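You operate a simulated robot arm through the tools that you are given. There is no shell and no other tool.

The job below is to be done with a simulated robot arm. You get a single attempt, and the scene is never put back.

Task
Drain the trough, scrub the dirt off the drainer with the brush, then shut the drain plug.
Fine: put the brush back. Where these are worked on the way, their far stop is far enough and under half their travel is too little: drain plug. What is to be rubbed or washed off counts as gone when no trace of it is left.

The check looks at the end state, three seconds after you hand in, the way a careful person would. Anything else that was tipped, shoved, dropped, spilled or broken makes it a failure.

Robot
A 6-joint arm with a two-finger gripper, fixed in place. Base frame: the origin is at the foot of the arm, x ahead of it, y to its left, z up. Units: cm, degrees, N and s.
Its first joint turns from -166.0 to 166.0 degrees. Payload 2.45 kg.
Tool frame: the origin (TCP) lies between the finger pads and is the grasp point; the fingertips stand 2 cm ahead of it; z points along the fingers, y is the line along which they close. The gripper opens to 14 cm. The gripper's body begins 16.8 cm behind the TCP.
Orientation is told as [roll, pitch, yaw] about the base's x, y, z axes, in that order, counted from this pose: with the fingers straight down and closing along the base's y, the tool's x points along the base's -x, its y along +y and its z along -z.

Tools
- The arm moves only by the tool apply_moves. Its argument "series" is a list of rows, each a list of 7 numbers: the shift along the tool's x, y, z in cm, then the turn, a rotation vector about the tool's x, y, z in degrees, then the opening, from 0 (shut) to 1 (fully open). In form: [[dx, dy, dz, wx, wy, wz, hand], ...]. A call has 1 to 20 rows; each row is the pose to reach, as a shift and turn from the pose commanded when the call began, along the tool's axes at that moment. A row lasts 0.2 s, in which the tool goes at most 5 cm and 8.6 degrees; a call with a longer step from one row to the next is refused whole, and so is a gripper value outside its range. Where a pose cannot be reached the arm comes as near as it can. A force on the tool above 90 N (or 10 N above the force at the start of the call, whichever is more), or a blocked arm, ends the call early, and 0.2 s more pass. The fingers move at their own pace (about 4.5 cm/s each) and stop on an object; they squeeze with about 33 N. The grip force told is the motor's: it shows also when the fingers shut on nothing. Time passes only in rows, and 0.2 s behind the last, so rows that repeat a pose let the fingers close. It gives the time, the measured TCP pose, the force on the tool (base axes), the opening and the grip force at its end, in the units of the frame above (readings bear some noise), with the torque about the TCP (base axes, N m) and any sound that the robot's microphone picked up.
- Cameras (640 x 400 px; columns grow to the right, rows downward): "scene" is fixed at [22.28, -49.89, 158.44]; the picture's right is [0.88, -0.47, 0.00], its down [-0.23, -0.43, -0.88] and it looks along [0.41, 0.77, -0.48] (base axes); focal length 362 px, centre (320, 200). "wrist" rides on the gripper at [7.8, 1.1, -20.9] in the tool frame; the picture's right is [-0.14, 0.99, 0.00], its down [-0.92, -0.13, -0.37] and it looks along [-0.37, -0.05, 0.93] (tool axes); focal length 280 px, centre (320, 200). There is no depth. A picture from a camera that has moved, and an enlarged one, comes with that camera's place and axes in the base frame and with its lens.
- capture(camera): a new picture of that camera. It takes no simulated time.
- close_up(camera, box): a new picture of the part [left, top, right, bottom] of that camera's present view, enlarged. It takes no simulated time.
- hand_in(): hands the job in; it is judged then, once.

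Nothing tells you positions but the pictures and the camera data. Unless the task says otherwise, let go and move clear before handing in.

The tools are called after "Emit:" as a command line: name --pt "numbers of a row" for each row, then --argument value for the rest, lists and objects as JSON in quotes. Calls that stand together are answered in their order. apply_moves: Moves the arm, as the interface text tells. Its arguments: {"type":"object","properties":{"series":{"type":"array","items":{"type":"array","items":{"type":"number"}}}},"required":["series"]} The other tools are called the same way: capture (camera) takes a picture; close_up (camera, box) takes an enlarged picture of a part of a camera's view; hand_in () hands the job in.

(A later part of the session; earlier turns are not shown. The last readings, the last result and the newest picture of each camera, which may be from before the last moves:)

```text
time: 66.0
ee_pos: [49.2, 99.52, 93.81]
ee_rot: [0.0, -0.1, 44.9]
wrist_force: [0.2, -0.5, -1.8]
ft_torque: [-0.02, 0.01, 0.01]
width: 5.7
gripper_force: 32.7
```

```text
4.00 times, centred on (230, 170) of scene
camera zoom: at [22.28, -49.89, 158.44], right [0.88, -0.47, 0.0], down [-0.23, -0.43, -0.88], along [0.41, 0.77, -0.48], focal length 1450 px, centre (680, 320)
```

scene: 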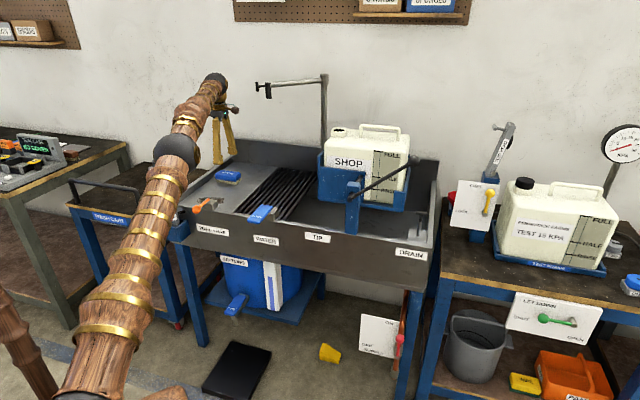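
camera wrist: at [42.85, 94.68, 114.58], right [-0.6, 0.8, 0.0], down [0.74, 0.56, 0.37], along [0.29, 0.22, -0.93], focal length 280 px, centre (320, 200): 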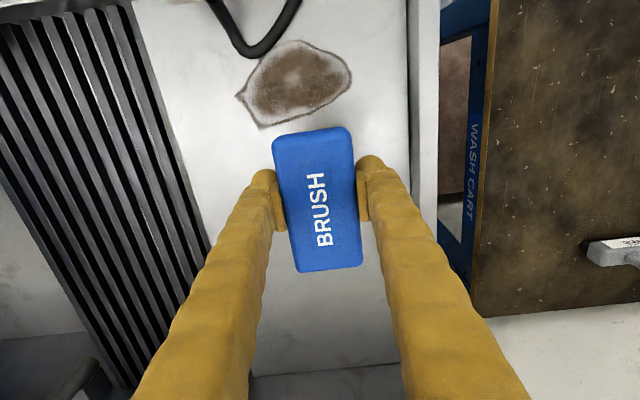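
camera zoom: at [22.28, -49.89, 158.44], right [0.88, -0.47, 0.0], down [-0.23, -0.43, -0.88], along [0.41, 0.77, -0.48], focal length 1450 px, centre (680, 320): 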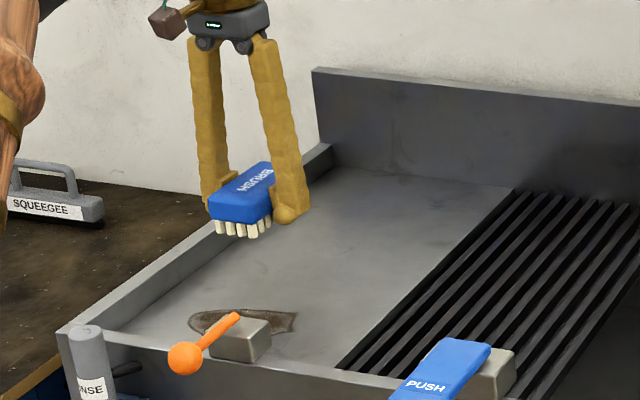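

Emit:
close_up --camera "wrist" --box '[180, 0, 420, 150]'

```text
2.67 times, centred on (300, 75) of wrist
camera zoom: at [42.85, 94.68, 114.58], right [-0.6, 0.8, 0.0], down [0.74, 0.56, 0.37], along [0.29, 0.22, -0.93], focal length 748 px, centre (373, 533)
```

zoom: 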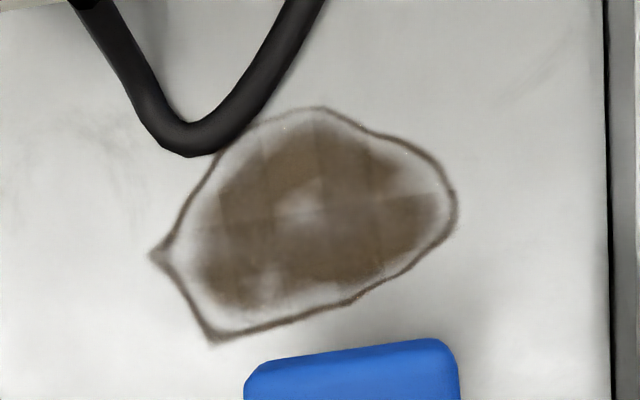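

I now have a clear view of the dirt and the hose. I'll lower the brush onto the back half of the patch and feel for contact.

Emit:
apply_moves --pt "3 0 2 0 0 0 0" --pt "5 0 5 0 0 0 0" --pt "5.2 0 7.5 0 0 0 0" --pt "5.2 0 8.3 0 0 0 0" --pt "5.2 0 8.3 0 0 0 0"

Emit:
close_up --camera "scene" --box '[180, 150, 260, 210]'

Emit:
capture --camera "wrist"

```text
time: 67.2
ee_pos: [45.37, 95.75, 85.43]
ee_rot: [0.0, -0.1, 45.1]
wrist_force: [0.3, 0.2, -1.2]
ft_torque: [-0.04, -0.02, 0.01]
width: 5.7
gripper_force: 33.5
```

```text
6.67 times, centred on (220, 180) of scene
camera zoom: at [22.28, -49.89, 158.44], right [0.88, -0.47, 0.0], down [-0.23, -0.43, -0.88], along [0.41, 0.77, -0.48], focal length 2417 px, centre (987, 333)
```

zoom: 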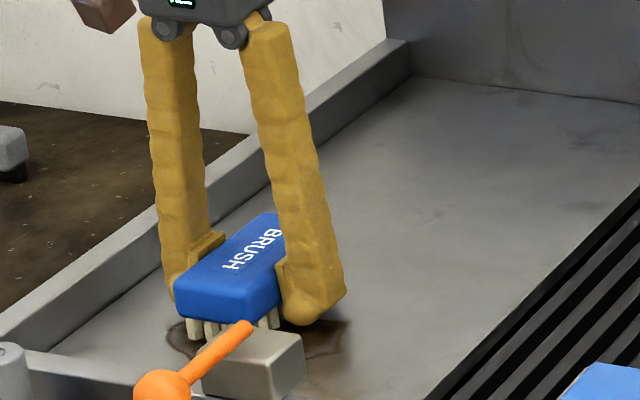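

```text
taken
camera wrist: at [39.14, 90.95, 106.27], right [-0.6, 0.8, 0.0], down [0.74, 0.56, 0.37], along [0.29, 0.22, -0.93], focal length 280 px, centre (320, 200)
```

wrist: 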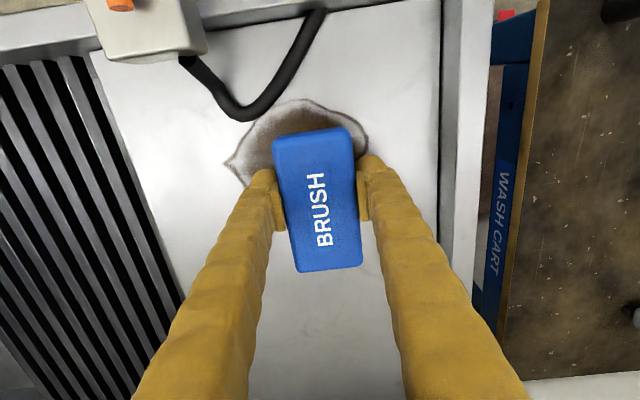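

Emit:
apply_moves --pt "0 0 0.1 0 0 0 0" --pt "0 0 0.2 0 0 0 0" --pt "0 0 0.3 0 0 0 0" --pt "0 0 0.3 0 0 0 0"

```text
time: 68.2
ee_pos: [45.5, 95.79, 85.28]
ee_rot: [0.1, -0.1, 45.0]
wrist_force: [1.5, -3.5, 14.4]
ft_torque: [-0.46, -0.01, 0.05]
width: 5.68
gripper_force: 32.9
```

Bristle contact is about 14 N. I'll start scrubbing strokes from side to side, keeping the front end behind the hose.

Emit:
apply_moves --pt "0.4 1 0 0 0 0 0" --pt "0.8 1.9 0 0 0 0 0" --pt "0.8 0.5 0 0 0 0 0" --pt "0.8 -1 0 0 0 0 0" --pt "0.8 -2.5 0 0 0 0 0" --pt "0.8 -4 0 0 0 0 0" --pt "0.8 -5.5 0 0 0 0 0" --pt "0.8 -4 0 0 0 0 0" --pt "0.8 -2.5 0 0 0 0 0" --pt "0.8 -1 0 0 0 0 0" --pt "0.8 0.5 0 0 0 0 0" --pt "0.8 1.9 0 0 0 0 0"

Emit:
capture --camera "wrist"

Emit:
close_up --camera "scene" --box '[180, 150, 260, 210]'

```text
time: 70.8
ee_pos: [43.52, 96.54, 85.31]
ee_rot: [0.2, -0.1, 45.0]
wrist_force: [2.2, -4.2, 16.7]
ft_torque: [0.0, 0.02, 0.09]
width: 5.7
gripper_force: 33.3
```

```text
taken
camera wrist: at [37.24, 91.76, 106.05], right [-0.6, 0.8, 0.0], down [0.74, 0.56, 0.37], along [0.29, 0.22, -0.93], focal length 280 px, centre (320, 200)
```

wrist: 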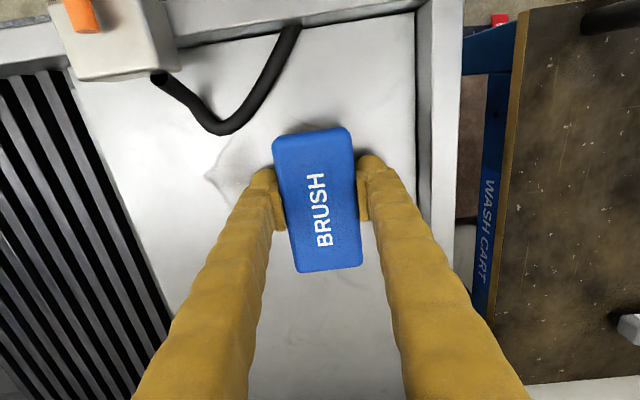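

```text
6.67 times, centred on (220, 180) of scene
camera zoom: at [22.28, -49.89, 158.44], right [0.88, -0.47, 0.0], down [-0.23, -0.43, -0.88], along [0.41, 0.77, -0.48], focal length 2417 px, centre (987, 333)
```

zoom: 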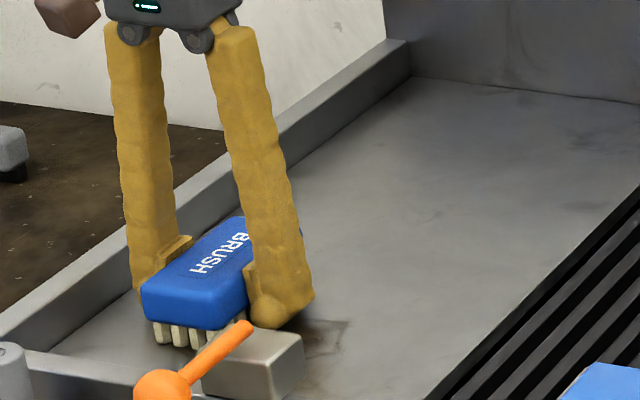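

The dirt is fading quickly. Next I'll follow the hose's edge with the brush's front end to reach the front strip, then sweep the right side.

Emit:
apply_moves --pt "0.8 0.7 0 0 0 0 0" --pt "1.6 0.7 0 0 0 0 0" --pt "1.6 -0.3 0 0 0 0 0" --pt "1.5 -1 0 0 0 0 0" --pt "1.1 -2 0 0 0 0 0" --pt "0.6 -3 0 0 0 0 0" --pt "0.2 -4 0 0 0 0 0" --pt "0.1 -5.5 0 0 0 0 0" --pt "0.1 -7 0 0 0 0 0" --pt "0.1 -7.8 0 0 0 0 0" --pt "-1 -7.8 0 0 0 0 0" --pt "-1 -6 0 0 0 0 0" --pt "-1 -4 0 0 0 0 0" --pt "-1 -2 0 0 0 0 0" --pt "-1 0 0 0 0 0 0" --pt "0.5 0.5 0 0 0 0 0" --pt "1.6 0.5 0 0 0 0 0" --pt "0 0 0 0 0 0 0"

Emit:
capture --camera "wrist"

Emit:
close_up --camera "wrist" --box '[160, 60, 420, 220]'

Emit:
close_up --camera "scene" --box '[180, 150, 260, 210]'

```text
time: 74.6
ee_pos: [43.59, 96.67, 85.31]
ee_rot: [0.2, 0.0, 45.0]
wrist_force: [-3.8, -3.8, 14.6]
ft_torque: [-0.06, 0.08, -0.05]
width: 5.71
gripper_force: 32.7
```

```text
taken
camera wrist: at [37.27, 91.77, 106.02], right [-0.6, 0.8, 0.0], down [0.74, 0.56, 0.37], along [0.29, 0.22, -0.93], focal length 280 px, centre (320, 200)
```

wrist: 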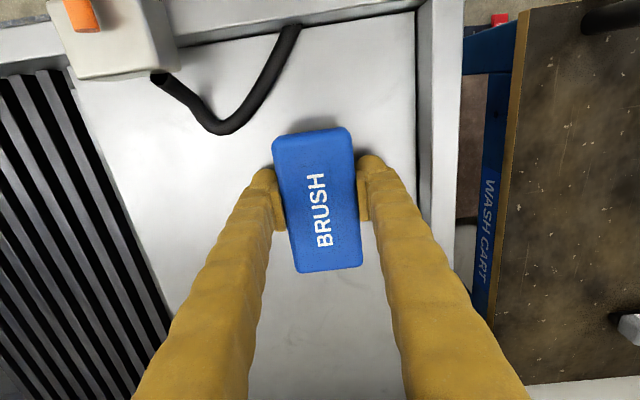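

```text
2.46 times, centred on (290, 140) of wrist
camera zoom: at [37.27, 91.77, 106.02], right [-0.6, 0.8, 0.0], down [0.74, 0.56, 0.37], along [0.29, 0.22, -0.93], focal length 690 px, centre (394, 348)
```

zoom: 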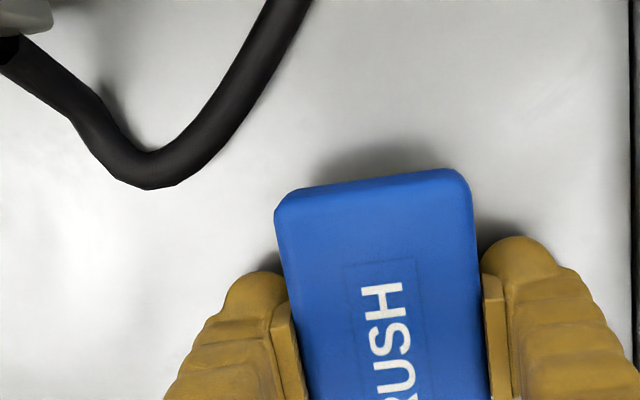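

```text
6.67 times, centred on (220, 180) of scene
camera zoom: at [22.28, -49.89, 158.44], right [0.88, -0.47, 0.0], down [-0.23, -0.43, -0.88], along [0.41, 0.77, -0.48], focal length 2417 px, centre (987, 333)
```

zoom: 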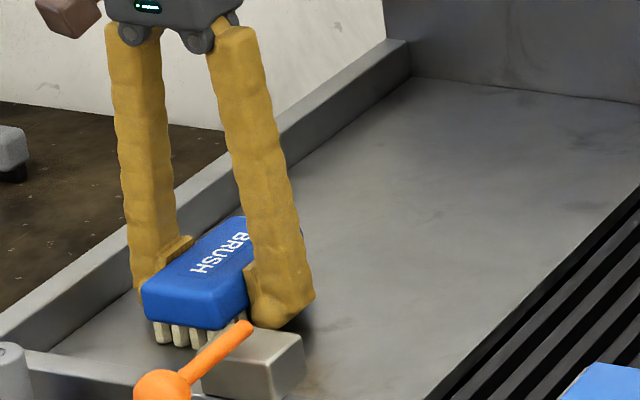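

Almost nothing is left. I'll lift the brush and back away to inspect the whole patch.

Emit:
apply_moves --pt "0 0 -1 0 0 0 0" --pt "-1 0 -3.5 0 0 0 0" --pt "-4 0 -7 0 0 0 0" --pt "-7.5 0 -9.5 0 0 0 0" --pt "-9 -1 -11 0 0 0 0" --pt "-9 -1 -11 0 0 0 0"

Emit:
capture --camera "wrist"

Emit:
close_up --camera "wrist" --box '[180, 0, 420, 150]'

Emit:
close_up --camera "scene" --box '[180, 170, 260, 220]'

```text
time: 76.0
ee_pos: [50.61, 102.23, 96.3]
ee_rot: [0.0, 0.0, 45.0]
wrist_force: [-0.4, -0.1, -0.6]
ft_torque: [-0.02, -0.02, 0.02]
width: 5.7
gripper_force: 32.8
```

```text
taken
camera wrist: at [44.46, 97.48, 117.07], right [-0.6, 0.8, 0.0], down [0.74, 0.56, 0.37], along [0.29, 0.22, -0.93], focal length 280 px, centre (320, 200)
```

wrist: 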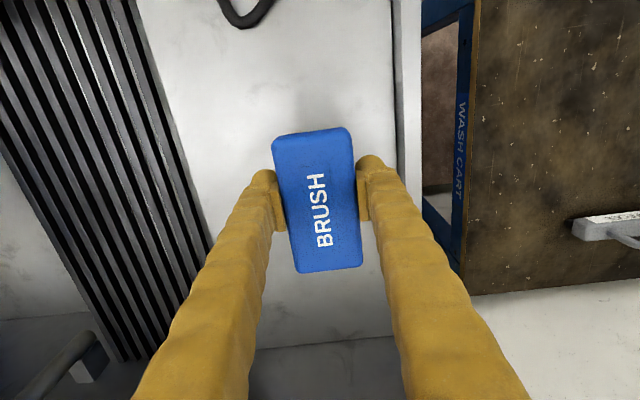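

```text
2.67 times, centred on (300, 75) of wrist
camera zoom: at [44.46, 97.48, 117.07], right [-0.6, 0.8, 0.0], down [0.74, 0.56, 0.37], along [0.29, 0.22, -0.93], focal length 748 px, centre (373, 533)
```

zoom: 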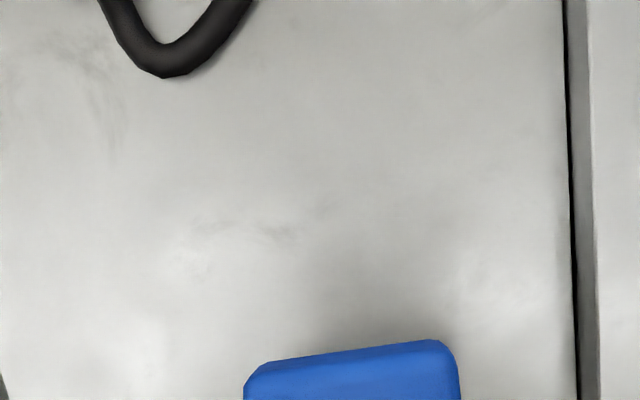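

```text
8.00 times, centred on (220, 195) of scene
camera zoom: at [22.28, -49.89, 158.44], right [0.88, -0.47, 0.0], down [-0.23, -0.43, -0.88], along [0.41, 0.77, -0.48], focal length 2900 px, centre (1120, 240)
```

zoom: 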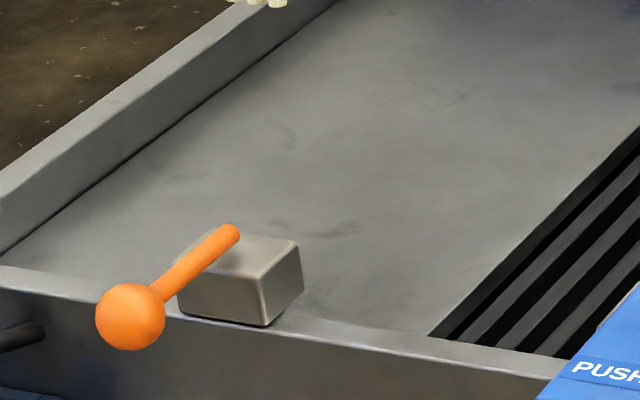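

Emit:
close_up --camera "wrist" --box '[220, 30, 380, 130]'

Emit:
close_up --camera "scene" --box '[195, 180, 255, 215]'

```text
4.00 times, centred on (300, 80) of wrist
camera zoom: at [44.46, 97.48, 117.07], right [-0.6, 0.8, 0.0], down [0.74, 0.56, 0.37], along [0.29, 0.22, -0.93], focal length 1122 px, centre (400, 680)
```

zoom: 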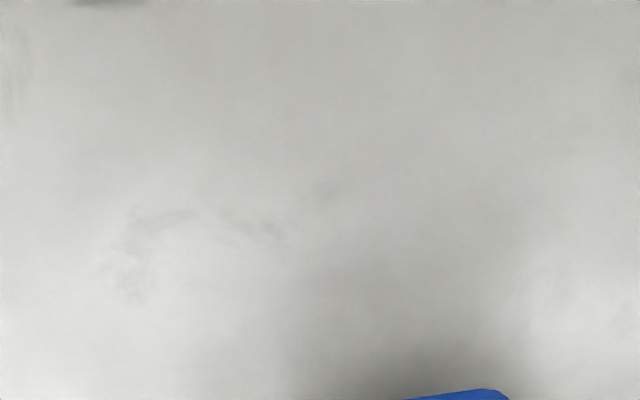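

```text
10.67 times, centred on (225, 198) of scene
camera zoom: at [22.28, -49.89, 158.44], right [0.88, -0.47, 0.0], down [-0.23, -0.43, -0.88], along [0.41, 0.77, -0.48], focal length 3867 px, centre (1333, 227)
```

zoom: 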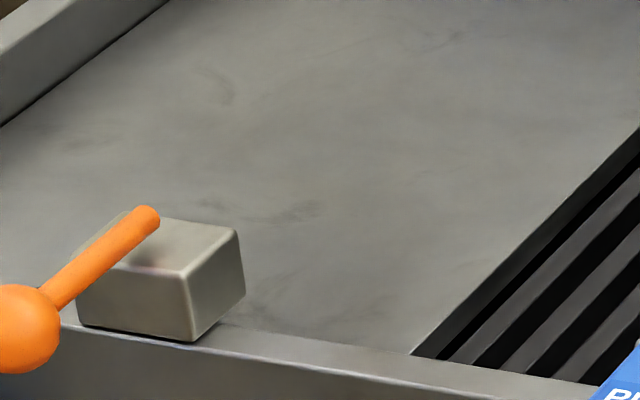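

Emit:
apply_moves --pt "3.2 0 2 0 0 0 0" --pt "3.2 0 2 0 0 0 0" --pt "3.2 0 2 0 0 0 0"

Emit:
close_up --camera "wrist" --box '[180, 0, 420, 150]'

Emit:
close_up --camera "wrist" --box '[220, 0, 340, 75]'

```text
time: 76.8
ee_pos: [48.41, 99.88, 94.21]
ee_rot: [0.0, -0.1, 45.0]
wrist_force: [-0.2, 0.2, -1.9]
ft_torque: [-0.03, 0.01, 0.0]
width: 5.71
gripper_force: 33.2
```

```text
2.67 times, centred on (300, 75) of wrist
camera zoom: at [42.18, 95.16, 115.04], right [-0.6, 0.8, 0.0], down [0.74, 0.56, 0.37], along [0.29, 0.22, -0.93], focal length 748 px, centre (373, 533)
```

zoom: 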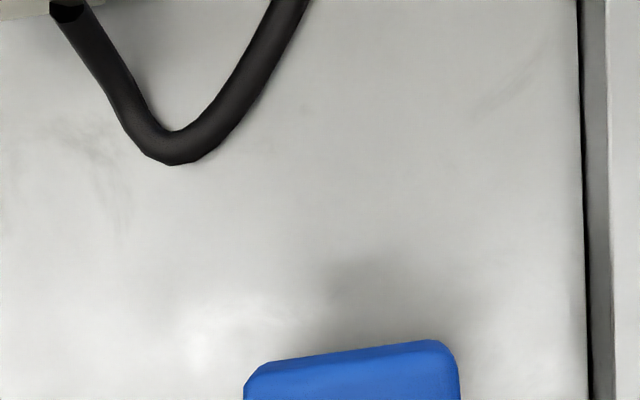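

```text
5.33 times, centred on (280, 38) of wrist
camera zoom: at [42.18, 95.16, 115.04], right [-0.6, 0.8, 0.0], down [0.74, 0.56, 0.37], along [0.29, 0.22, -0.93], focal length 1495 px, centre (533, 1067)
```

zoom: 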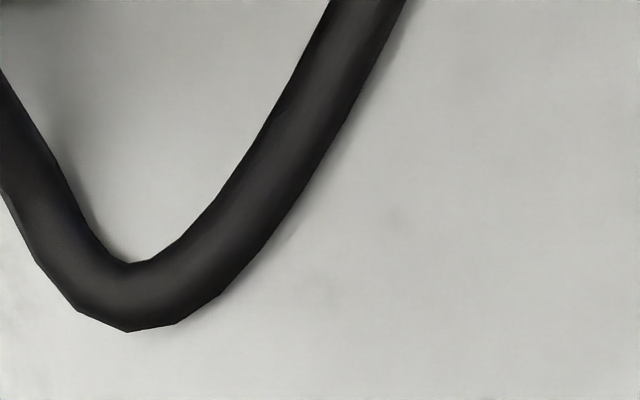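

No brown is visible, but there may be a very faint trace along the front edge at u -36 to -33, n about 92.5 to 93.4. I'll scrub again there, a little further forward.

Emit:
apply_moves --pt "3 0 3.5 0 0 0 0" --pt "6 0.1 7 0 0 0 0" --pt "6.4 0.2 8.7 0 0 0 0" --pt "6.4 0.2 9.05 0 0 0 0" --pt "7.2 0.2 9.05 0 0 0 0" --pt "7.9 0.2 9.05 0 0 0 0" --pt "6.9 0.2 9.05 0 0 0 0" --pt "7.9 0.2 9.05 0 0 0 0" --pt "7.9 1 9.05 0 0 0 0" --pt "6.9 1 9.05 0 0 0 0" --pt "7.8 1 9.05 0 0 0 0" --pt "7 2 9.05 0 0 0 0" --pt "6 2 9.05 0 0 0 0" --pt "5 1 9.05 0 0 0 0" --pt "5 -1 9.05 0 0 0 0" --pt "5.9 -1 9.05 0 0 0 0" --pt "6.2 -2 9.05 0 0 0 0" --pt "5.8 -4 9.05 0 0 0 0" --pt "5.8 -6.5 9.05 0 0 0 0" --pt "4.8 -6.5 9.05 0 0 0 0"

Emit:
close_up --camera "wrist" --box '[180, 40, 500, 240]'

```text
time: 81.0
ee_pos: [49.54, 91.89, 85.12]
ee_rot: [-0.1, 0.0, 44.9]
wrist_force: [-3.8, -5.0, 15.5]
ft_torque: [0.08, -0.19, -0.01]
width: 5.72
gripper_force: 32.8
```

```text
2.00 times, centred on (340, 140) of wrist
camera zoom: at [43.27, 87.15, 106.0], right [-0.6, 0.8, 0.0], down [0.74, 0.56, 0.37], along [0.29, 0.22, -0.93], focal length 561 px, centre (280, 320)
```

zoom: 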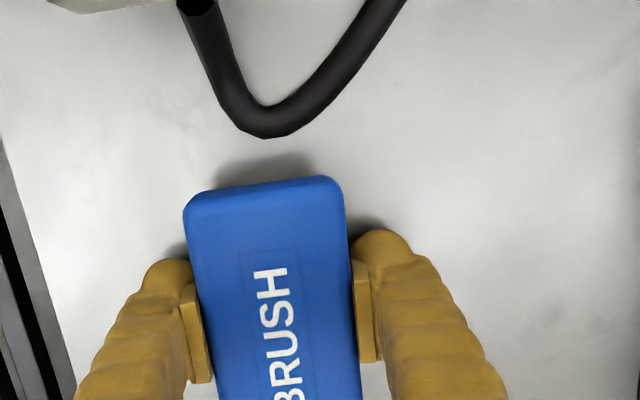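

Emit:
apply_moves --pt "-0.5 1 -1.2 0 0 -5 0" --pt "-0.5 2.5 -1.5 0 0 -12 0" --pt "0 4 -1.5 0 0 -20 0" --pt "0.8 5.2 -1.5 0 0 -28 0" --pt "1.6 6.2 -1.5 0 0 -35.6 0" --pt "2.3 7.05 -0.7 0 0 -35.6 0" --pt "2.36 7.05 0 0 0 -35.6 0" --pt "2.9 6.7 0 0 0 -35.6 0" --pt "3.35 6.35 0 0 0 -35.6 0" --pt "2.6 6.85 0 0 0 -35.6 0" --pt "3.35 6.35 0 0 0 -35.6 0" --pt "2.86 5.5 0 0 0 -35.6 0" --pt "3.9 7.15 0 0 0 -35.6 0" --pt "2.86 5.5 0 0 0 -35.6 0" --pt "2.36 7.05 0 0 0 -35.6 0"

Emit:
capture --camera "wrist"

Emit:
close_up --camera "scene" --box '[180, 150, 260, 210]'

```text
time: 84.2
ee_pos: [42.89, 95.15, 85.13]
ee_rot: [0.0, -0.1, 80.6]
wrist_force: [2.8, -5.3, 15.9]
ft_torque: [-0.01, 0.05, 0.12]
width: 5.7
gripper_force: 33.3
```

```text
taken
camera wrist: at [40.62, 87.66, 105.98], right [-0.95, 0.3, 0.0], down [0.28, 0.89, 0.37], along [0.11, 0.35, -0.93], focal length 280 px, centre (320, 200)
```

wrist: 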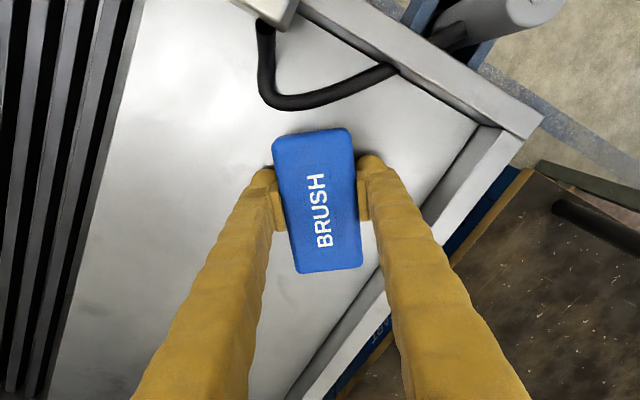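

```text
6.67 times, centred on (220, 180) of scene
camera zoom: at [22.28, -49.89, 158.44], right [0.88, -0.47, 0.0], down [-0.23, -0.43, -0.88], along [0.41, 0.77, -0.48], focal length 2417 px, centre (987, 333)
```

zoom: 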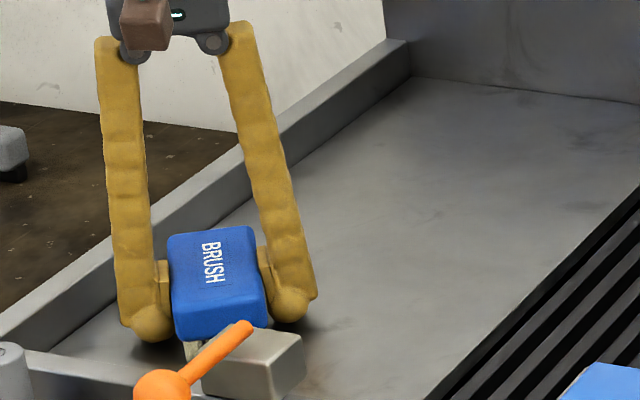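

The patch looks clean everywhere, including along the hose. I'll lift, turn the brush back to its original direction and check the board once more on the way.

Emit:
apply_moves --pt "0 0 -2 0 0 0 0" --pt "0 0 -5 0 0 0 0" --pt "-0.95 -0.9 -6 0 0 -6.8 0" --pt "-1.9 -1.8 -6 0 0 -13.6 0" --pt "-2.9 -2.7 -6 0 0 -20.4 0" --pt "-3.8 -3.6 -6 0 0 -27.2 0" --pt "-4.8 -4.5 -6 0 0 -34 0" --pt "-5.7 -5.4 -6 0 0 -40.8 0" --pt "-6.7 -6.3 -6 0 0 -47.6 0" --pt "-7.64 -7.2 -6 0 0 -54.4 0" --pt "-7.64 -7.2 -6 0 0 -54.4 0"

Emit:
capture --camera "wrist"

Emit:
close_up --camera "wrist" --box '[340, 20, 580, 220]'

Emit:
close_up --camera "scene" --box '[195, 180, 255, 215]'

```text
time: 86.6
ee_pos: [51.32, 101.74, 91.19]
ee_rot: [-0.1, 0.1, 135.0]
wrist_force: [0.5, -0.1, -1.8]
ft_torque: [-0.03, -0.02, -0.02]
width: 5.71
gripper_force: 32.9
```

```text
taken
camera wrist: at [56.03, 95.39, 111.98], right [-0.8, -0.6, 0.0], down [-0.56, 0.74, 0.37], along [-0.22, 0.29, -0.93], focal length 280 px, centre (320, 200)
```

wrist: 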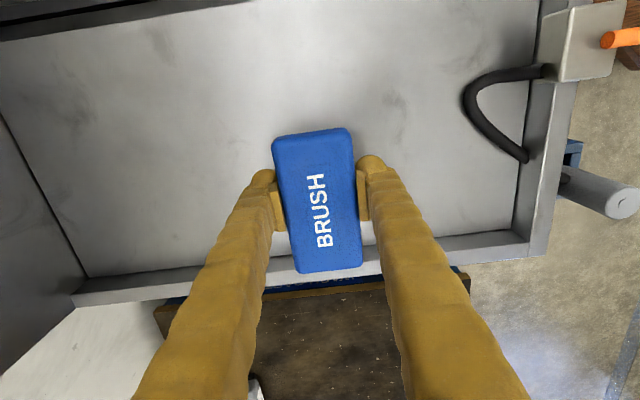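

```text
2.00 times, centred on (460, 120) of wrist
camera zoom: at [56.03, 95.39, 111.98], right [-0.8, -0.6, 0.0], down [-0.56, 0.74, 0.37], along [-0.22, 0.29, -0.93], focal length 561 px, centre (40, 360)
```

zoom: 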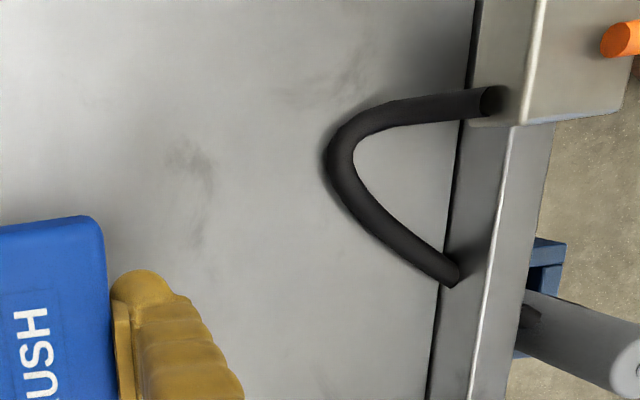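

```text
10.67 times, centred on (225, 198) of scene
camera zoom: at [22.28, -49.89, 158.44], right [0.88, -0.47, 0.0], down [-0.23, -0.43, -0.88], along [0.41, 0.77, -0.48], focal length 3867 px, centre (1333, 227)
```

zoom: 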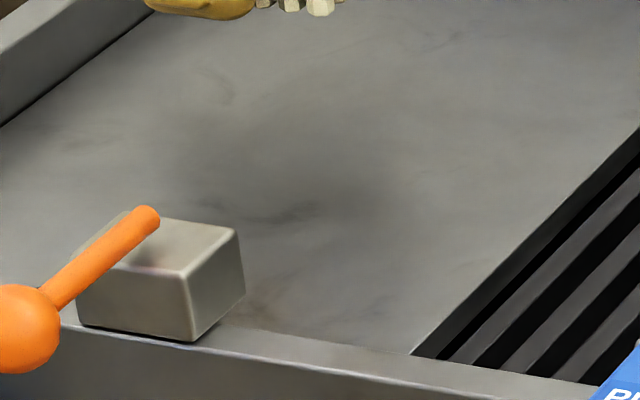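

The board is clean; only the grey texture of the steel remains. Now I'll put the brush back at its original spot, u=-35.6, n=116.1.

Emit:
apply_moves --pt "0 -4 0 0 0 0 0" --pt "0.05 -7.9 0 0 0 0 0" --pt "0.05 -7.9 2.5 0 0 0 0" --pt "0.05 -7.9 4.8 0 0 0 0" --pt "0.05 -7.9 5.5 0 0 0 0" --pt "0.05 -7.9 5.5 0 0 0 0"

Emit:
close_up --camera "scene" --box '[200, 150, 260, 195]'

```text
time: 88.0
ee_pos: [56.85, 107.17, 85.76]
ee_rot: [-0.1, 0.0, 135.1]
wrist_force: [1.1, -0.2, -1.7]
ft_torque: [0.04, 0.0, -0.02]
width: 5.71
gripper_force: 32.6
```

```text
8.89 times, centred on (230, 172) of scene
camera zoom: at [22.28, -49.89, 158.44], right [0.88, -0.47, 0.0], down [-0.23, -0.43, -0.88], along [0.41, 0.77, -0.48], focal length 3222 px, centre (1120, 444)
```

zoom: 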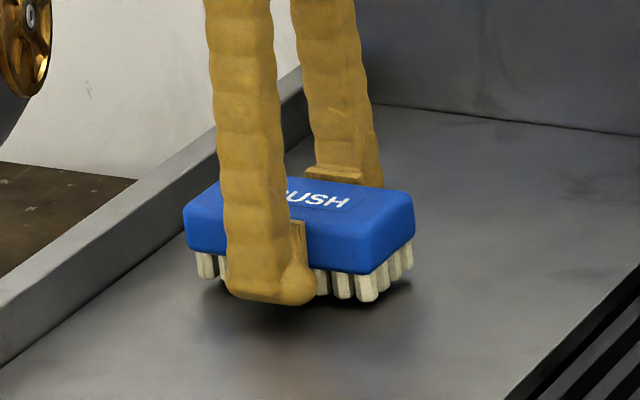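

Emit:
apply_moves --pt "0 -0.1 0.2 0 0 0 0" --pt "0 -0.1 0.35 0 0 0 0" --pt "0 -0.1 0.48 0 0 0 0" --pt "0 -0.1 0.48 0 0 0 0"

```text
time: 89.0
ee_pos: [56.91, 107.33, 85.1]
ee_rot: [-0.1, 0.0, 135.1]
wrist_force: [0.5, -0.9, 1.7]
ft_torque: [0.03, 0.18, 0.0]
width: 5.72
gripper_force: 33.0
```

The bristles are touching the board. Opening now.

Emit:
apply_moves --pt "0 0 0 0 0 0 0.45" --pt "0 0 0 0 0 0 0.5" --pt "0 0 0 0 0 0 0.6" --pt "0 0 0 0 0 0 0.7" --pt "0 0 0 0 0 0 0.7" --pt "0 0 0 0 0 0 0.7"

Emit:
close_up --camera "wrist" --box '[200, 100, 440, 260]'

Emit:
close_up --camera "scene" --box '[200, 150, 260, 195]'

```text
time: 90.4
ee_pos: [57.05, 107.32, 85.2]
ee_rot: [0.0, 0.0, 135.1]
wrist_force: [0.0, 0.4, -0.9]
ft_torque: [0.01, 0.01, 0.03]
width: 9.81
gripper_force: 0.0
```

```text
2.50 times, centred on (320, 180) of wrist
camera zoom: at [61.75, 100.98, 105.97], right [-0.8, -0.6, 0.0], down [-0.56, 0.74, 0.37], along [-0.22, 0.3, -0.93], focal length 701 px, centre (320, 250)
```

zoom: 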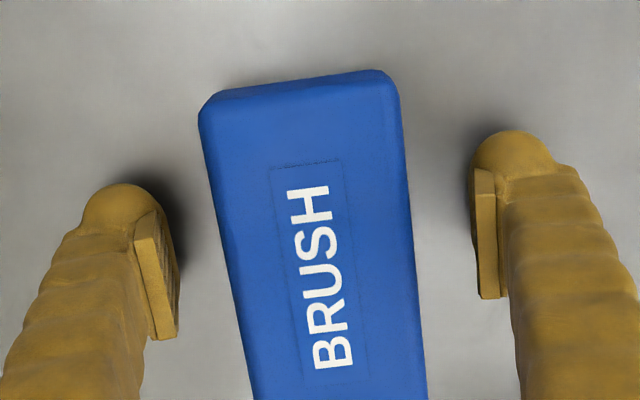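

```text
8.89 times, centred on (230, 172) of scene
camera zoom: at [22.28, -49.89, 158.44], right [0.88, -0.47, 0.0], down [-0.23, -0.43, -0.88], along [0.41, 0.77, -0.48], focal length 3222 px, centre (1120, 444)
```

zoom: 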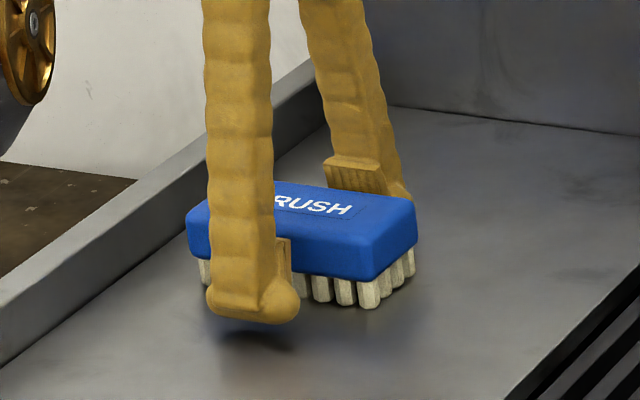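

The brush is back in its place. I'll rise straight up and retreat toward the front at height.

Emit:
apply_moves --pt "0 0 -2 0 0 0 0.7" --pt "0 0 -6 0 0 0 0.7" --pt "0 0 -10 0 0 0 0.7" --pt "0 3 -13.5 0 0 0 0.7" --pt "0 7 -16 0 0 0 0.7" --pt "0 11 -18.5 0 0 0 0.7" --pt "0 15 -21 0 0 0 0.6" --pt "0 19 -23.5 0 0 0 0.5" --pt "0 23 -26 0 0 0 0.45" --pt "0 27 -28.5 0 0 0 0.45" --pt "0 31 -31 0 0 0 0.45" --pt "0 35 -33.5 0 0 0 0.45" --pt "0 38.5 -36 0 0 0 0.45" --pt "0 41.5 -38.5 0 0 0 0.45" --pt "0 41.5 -38.5 0 0 0 0.45"

Emit:
capture --camera "scene"

Emit:
close_up --camera "scene" --box '[180, 140, 300, 220]'

```text
time: 93.6
ee_pos: [28.09, 77.99, 123.08]
ee_rot: [0.6, 0.2, 134.7]
wrist_force: [0.6, 0.1, 0.3]
ft_torque: [0.01, 0.01, 0.0]
width: 6.33
gripper_force: 0.0
```

```text
taken
```

scene: 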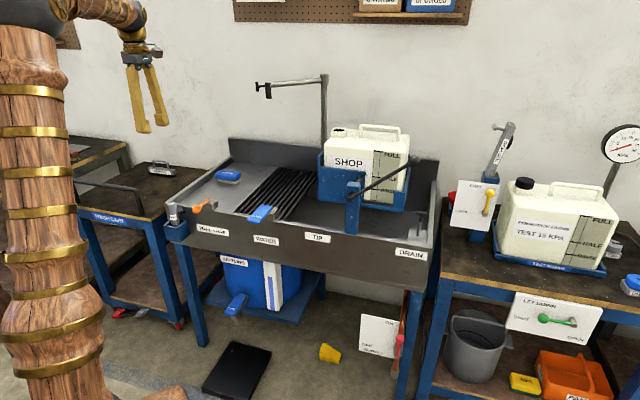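

```text
5.00 times, centred on (240, 180) of scene
camera zoom: at [22.28, -49.89, 158.44], right [0.88, -0.47, 0.0], down [-0.23, -0.43, -0.88], along [0.41, 0.77, -0.48], focal length 1812 px, centre (720, 300)
```

zoom: 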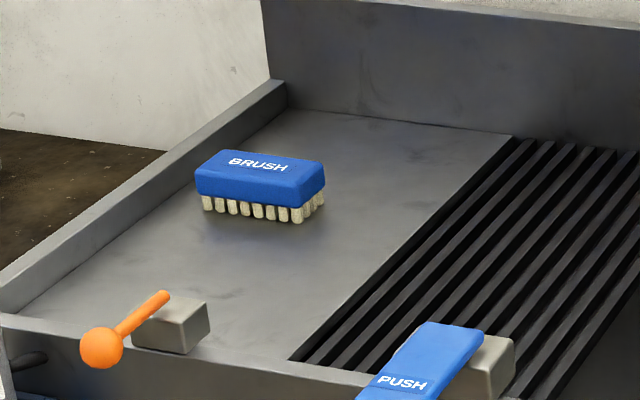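

The drainer is clean and the brush is back where it started. Now I'll return to the drain plug to shut it, crossing at the same height as before.

Emit:
apply_moves --pt "4.6 0.5 0 0 0 0 0.45" --pt "9.2 1 -0.2 0 0 0 0.45" --pt "13.8 1.5 -0.4 0 0 0 0.45" --pt "18.4 2 -0.6 0 0 0 0.45" --pt "23.1 2.7 -0.8 0 0 0 0.45" --pt "27.8 3.5 -1 0 0 0 0.45" --pt "32.5 4.3 -1.2 0 0 0 0.45" --pt "37.2 5 -1.3 0 0 0 0.45" --pt "41.9 5.8 -1.4 0 0 0 0.45" --pt "46.6 6.6 -1.4 0 0 0 0.45" --pt "51.3 7.5 -1.4 0 0 0 0.45" --pt "56 7.5 -1.4 0 0 0 0.45" --pt "60.7 7.5 -1.4 0 0 0 0.45" --pt "65.4 7.5 -1.4 0 0 0 0.45" --pt "70.1 7.5 -1.4 0 0 0 0.45" --pt "74.8 7.5 -1.4 0 0 0 0.45" --pt "79.5 7.5 -1.4 0 0 0 0.45" --pt "84.2 7.5 -1.4 0 0 0 0.45" --pt "88.6 7.5 -1.4 0 0 0 0.45" --pt "88.6 7.5 -1.4 0 0 0 0.45"

```text
time: 97.8
ee_pos: [85.04, 9.88, 124.92]
ee_rot: [-0.1, -0.1, 135.0]
wrist_force: [0.2, 0.1, 0.1]
ft_torque: [0.02, 0.0, 0.0]
width: 6.32
gripper_force: 0.0
```

Emit:
apply_moves --pt "0 -4 0 0 -2.5 0 0.45" --pt "0 -8 0 0 -5 0 0.45" --pt "0 -12 0 0 -7.5 0 0.45" --pt "0 -16 0 0 -10 0 0.45" --pt "0.1 -20 0 0 -12.5 0 0.45" --pt "0.1 -24.4 0 0 -15 0 0.45" --pt "0.1 -24.4 4 0 -15 0 0.45" --pt "0.1 -24.4 4 0 -15 0 0.45"

Emit:
capture --camera "wrist"

Emit:
close_up --camera "scene" --box '[360, 120, 500, 240]'

```text
time: 99.6
ee_pos: [102.37, 27.1, 120.95]
ee_rot: [0.0, -15.1, 134.9]
wrist_force: [-0.1, 0.3, 0.8]
ft_torque: [-0.01, 0.03, -0.04]
width: 6.3
gripper_force: 0.1
```

```text
taken
camera wrist: at [110.74, 17.2, 139.0], right [-0.79, -0.61, 0.03], down [-0.47, 0.65, 0.6], along [-0.38, 0.46, -0.8], focal length 280 px, centre (320, 200)
```

wrist: 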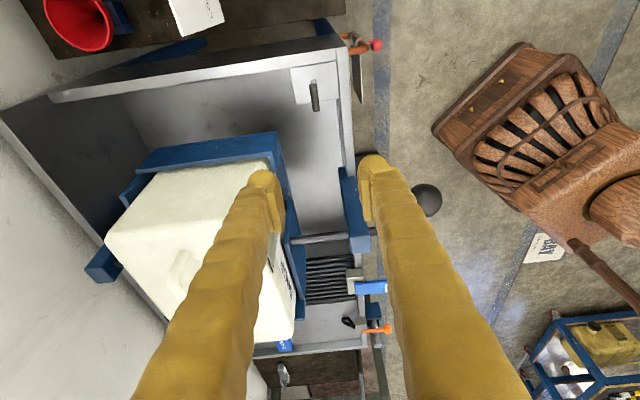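

```text
3.33 times, centred on (430, 180) of scene
camera zoom: at [22.28, -49.89, 158.44], right [0.88, -0.47, 0.0], down [-0.23, -0.43, -0.88], along [0.41, 0.77, -0.48], focal length 1208 px, centre (-47, 267)
```

zoom: 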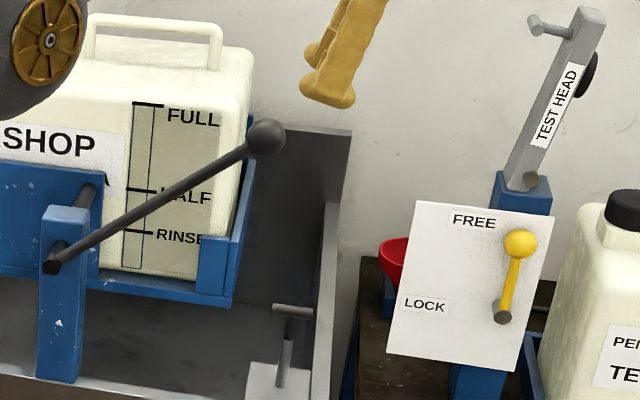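

Emit:
apply_moves --pt "1.2 0 4.5 0 0 0 0.45" --pt "2.4 0 9 0 0 0 0.45" --pt "3.6 0 13.5 0 0 0 0.45" --pt "4.8 0 18 0 0 0 0.45" --pt "5.2 0 19.3 0 0 0 0.45" --pt "5.2 0 19.3 0 0 0 0.45"

Emit:
capture --camera "wrist"

Emit:
close_up --camera "scene" --box '[360, 120, 500, 240]'

```text
time: 101.0
ee_pos: [102.41, 27.18, 100.97]
ee_rot: [-0.1, -15.0, 135.0]
wrist_force: [-0.5, -0.9, 0.1]
ft_torque: [-0.01, -0.03, 0.02]
width: 6.27
gripper_force: 0.0
```

```text
taken
camera wrist: at [110.77, 17.21, 119.05], right [-0.79, -0.61, 0.03], down [-0.47, 0.65, 0.59], along [-0.38, 0.46, -0.8], focal length 280 px, centre (320, 200)
```

wrist: 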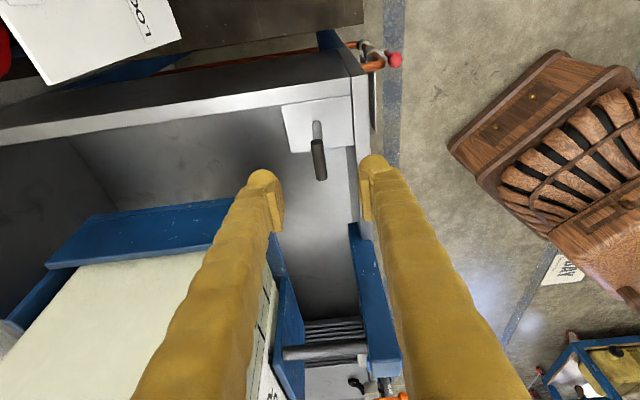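

```text
3.33 times, centred on (430, 180) of scene
camera zoom: at [22.28, -49.89, 158.44], right [0.88, -0.47, 0.0], down [-0.23, -0.43, -0.88], along [0.41, 0.77, -0.48], focal length 1208 px, centre (-47, 267)
```

zoom: 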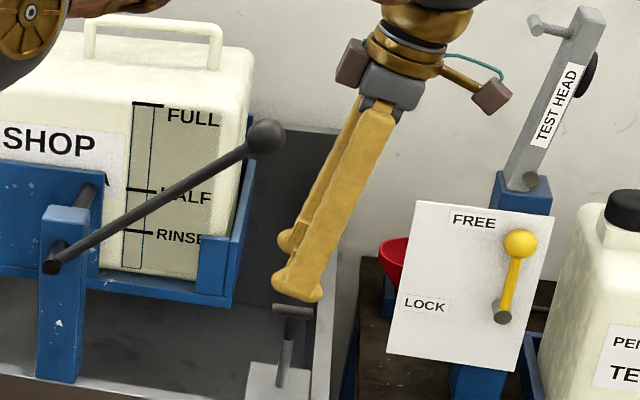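

Emit:
apply_moves --pt "0.8 0 3 0 0 0 0.45" --pt "1.63 0 6.1 0 0 0 0.45" --pt "1.63 0 6.1 0 0 0 0.45"

Emit:
capture --camera "wrist"

```text
time: 101.8
ee_pos: [102.32, 27.16, 94.67]
ee_rot: [-0.2, -15.1, 135.0]
wrist_force: [0.2, 0.3, -0.5]
ft_torque: [-0.02, 0.01, 0.0]
width: 6.29
gripper_force: 0.0
```

```text
taken
camera wrist: at [110.77, 17.18, 112.69], right [-0.79, -0.61, 0.03], down [-0.47, 0.65, 0.6], along [-0.38, 0.46, -0.8], focal length 280 px, centre (320, 200)
```

wrist: 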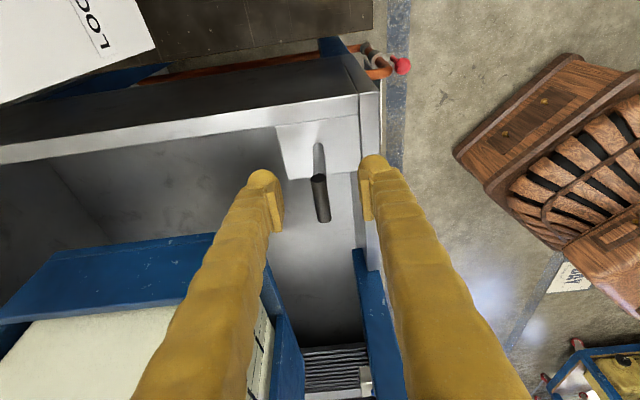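

The bar is centred between the fingers again. Closing on it.

Emit:
apply_moves --pt "0 0 0 0 0 0 0.3" --pt "0 0 0 0 0 0 0.15" --pt "0 0 0 0 0 0 0" --pt "0 0 0 0 0 0 0" --pt "0 0 0 0 0 0 0" --pt "0 0 0 0 0 0 0"

```text
time: 103.2
ee_pos: [102.3, 27.18, 94.63]
ee_rot: [0.1, -15.1, 135.0]
wrist_force: [-18.3, -11.9, -1.1]
ft_torque: [-0.12, 0.19, 0.03]
width: 0.88
gripper_force: 36.7
```

Emit:
apply_moves --pt "0.13 0.03 0.48 0 0 0 0" --pt "0.26 0.05 0.97 0 0 0 0" --pt "0.39 0.05 1.45 0 0 0 0" --pt "0.52 0.05 1.93 0 0 0 0" --pt "0.65 0.05 2.42 0 0 0 0" --pt "0.78 0.05 2.9 0 0 0 0" --pt "0.87 0.05 3.24 0 0 0 0" --pt "0.87 0.05 3.24 0 0 0 0"

Emit:
close_up --camera "scene" --box '[360, 140, 500, 240]'

```text
time: 105.0
ee_pos: [102.36, 27.13, 91.31]
ee_rot: [-0.2, -15.2, 135.0]
wrist_force: [-8.9, -6.2, 0.6]
ft_torque: [-0.04, 0.14, 0.03]
width: 0.91
gripper_force: 36.2
```

```text
4.00 times, centred on (430, 190) of scene
camera zoom: at [22.28, -49.89, 158.44], right [0.88, -0.47, 0.0], down [-0.23, -0.43, -0.88], along [0.41, 0.77, -0.48], focal length 1450 px, centre (-120, 240)
```

zoom: 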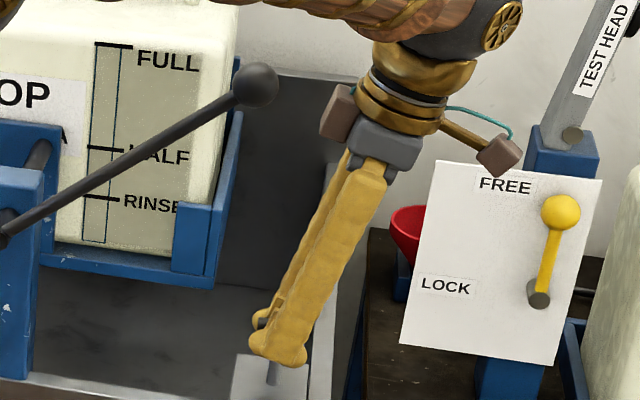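

The plug is going down freely. I'll push on in small steps until it seats.

Emit:
apply_moves --pt "0.06 0 0.24 0 0 0 0" --pt "0.13 0 0.48 0 0 0 0" --pt "0.19 0 0.72 0 0 0 0" --pt "0.19 0 0.72 0 0 0 0"

```text
time: 106.0
ee_pos: [102.3, 27.04, 90.76]
ee_rot: [-0.2, -14.9, 135.1]
wrist_force: [-7.2, -9.3, 34.8]
ft_torque: [-0.07, 0.17, -0.01]
width: 0.89
gripper_force: 36.6
```

Emit:
apply_moves --pt "0.03 0 0.1 0 0 0 0" --pt "0.05 0 0.2 0 0 0 0" --pt "0.05 0 0.2 0 0 0 0"

Emit:
close_up --camera "scene" --box '[360, 140, 500, 240]'

```text
time: 106.8
ee_pos: [102.3, 27.21, 90.43]
ee_rot: [-0.2, -15.0, 135.0]
wrist_force: [-0.3, -7.7, 37.4]
ft_torque: [-0.08, 0.0, 0.02]
width: 0.87
gripper_force: 36.2
```

```text
4.00 times, centred on (430, 190) of scene
camera zoom: at [22.28, -49.89, 158.44], right [0.88, -0.47, 0.0], down [-0.23, -0.43, -0.88], along [0.41, 0.77, -0.48], focal length 1450 px, centre (-120, 240)
```

zoom: 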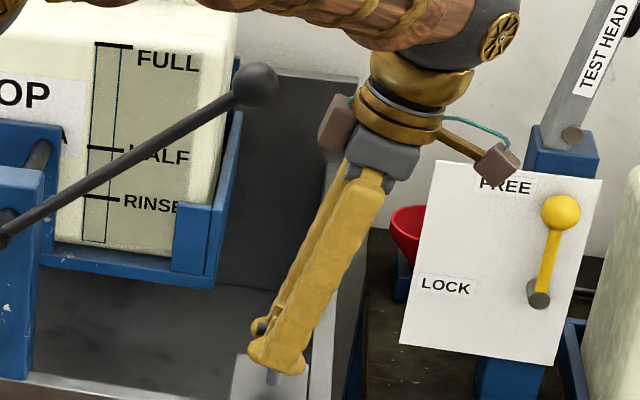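

The plug is seated, holding 37 N downward. I'll open the fingers and rise straight up.

Emit:
apply_moves --pt "0 0 0 0 0 0 0.1" --pt "0 0 0 0 0 0 0.25" --pt "0 0 0 0 0 0 0.4" --pt "0 0 0 0 0 0 0.45" --pt "0 0 0 0 0 0 0.45"

Emit:
capture --camera "wrist"

Emit:
close_up --camera "scene" --box '[360, 140, 500, 240]'

```text
time: 108.0
ee_pos: [102.29, 27.13, 90.36]
ee_rot: [-0.1, -15.1, 135.0]
wrist_force: [0.2, -0.4, 0.0]
ft_torque: [-0.04, -0.01, 0.01]
width: 6.3
gripper_force: 0.1
```

```text
taken
camera wrist: at [110.68, 17.14, 108.43], right [-0.79, -0.61, 0.03], down [-0.47, 0.65, 0.6], along [-0.38, 0.46, -0.8], focal length 280 px, centre (320, 200)
```

wrist: 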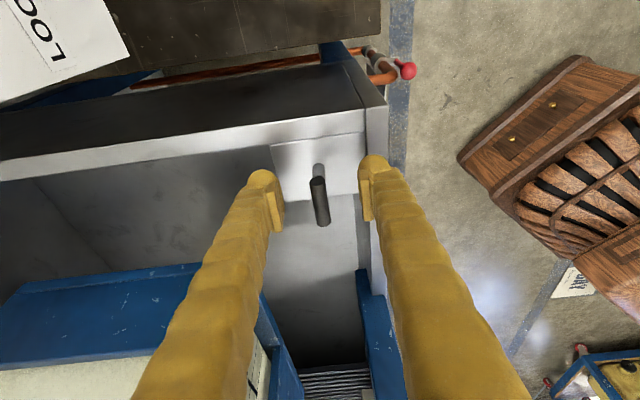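

```text
4.00 times, centred on (430, 190) of scene
camera zoom: at [22.28, -49.89, 158.44], right [0.88, -0.47, 0.0], down [-0.23, -0.43, -0.88], along [0.41, 0.77, -0.48], focal length 1450 px, centre (-120, 240)
```

zoom: 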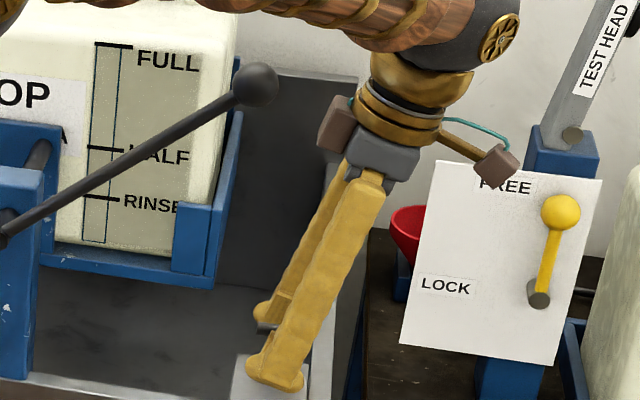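

Emit:
apply_moves --pt "-0.5 0 -2 0 0 0 0.45" --pt "-1.7 0 -6.5 0 0 0 0.45" --pt "-2.9 0 -11 0 0 0 0.45" --pt "-4.1 0 -15.5 0 0 0 0.45" --pt "-5.3 0 -20 0 0 0 0.45" --pt "-6.5 0 -24.5 0 0 0 0.45" --pt "-7.7 0 -29 0 0 0 0.45" --pt "-8.8 0 -33 0 0 0 0.45" --pt "-8.8 0 -33 0 0 0 0.45"

Emit:
close_up --camera "scene" --box '[390, 180, 450, 250]'

Emit:
close_up --camera "scene" --box '[380, 190, 460, 240]'

```text
time: 110.0
ee_pos: [102.28, 27.0, 124.6]
ee_rot: [-0.1, -15.1, 135.0]
wrist_force: [0.1, -0.2, 0.2]
ft_torque: [0.0, -0.02, -0.01]
width: 6.33
gripper_force: 0.1
```

```text
5.71 times, centred on (420, 215) of scene
camera zoom: at [22.28, -49.89, 158.44], right [0.88, -0.47, 0.0], down [-0.23, -0.43, -0.88], along [0.41, 0.77, -0.48], focal length 2072 px, centre (-251, 114)
```

zoom: 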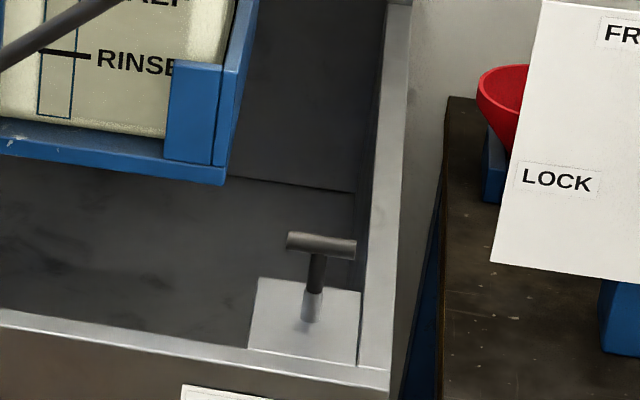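

```text
8.00 times, centred on (420, 215) of scene
camera zoom: at [22.28, -49.89, 158.44], right [0.88, -0.47, 0.0], down [-0.23, -0.43, -0.88], along [0.41, 0.77, -0.48], focal length 2900 px, centre (-480, 80)
```

zoom: 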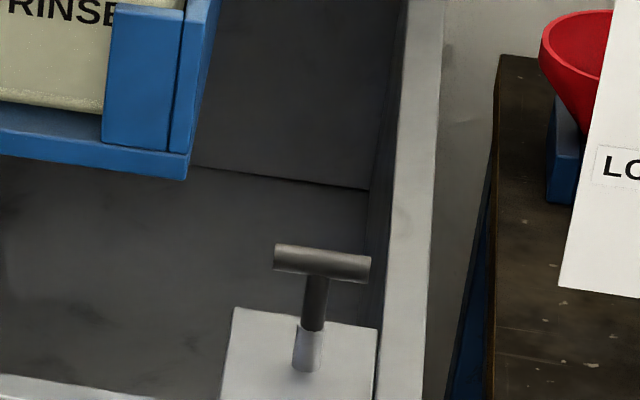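

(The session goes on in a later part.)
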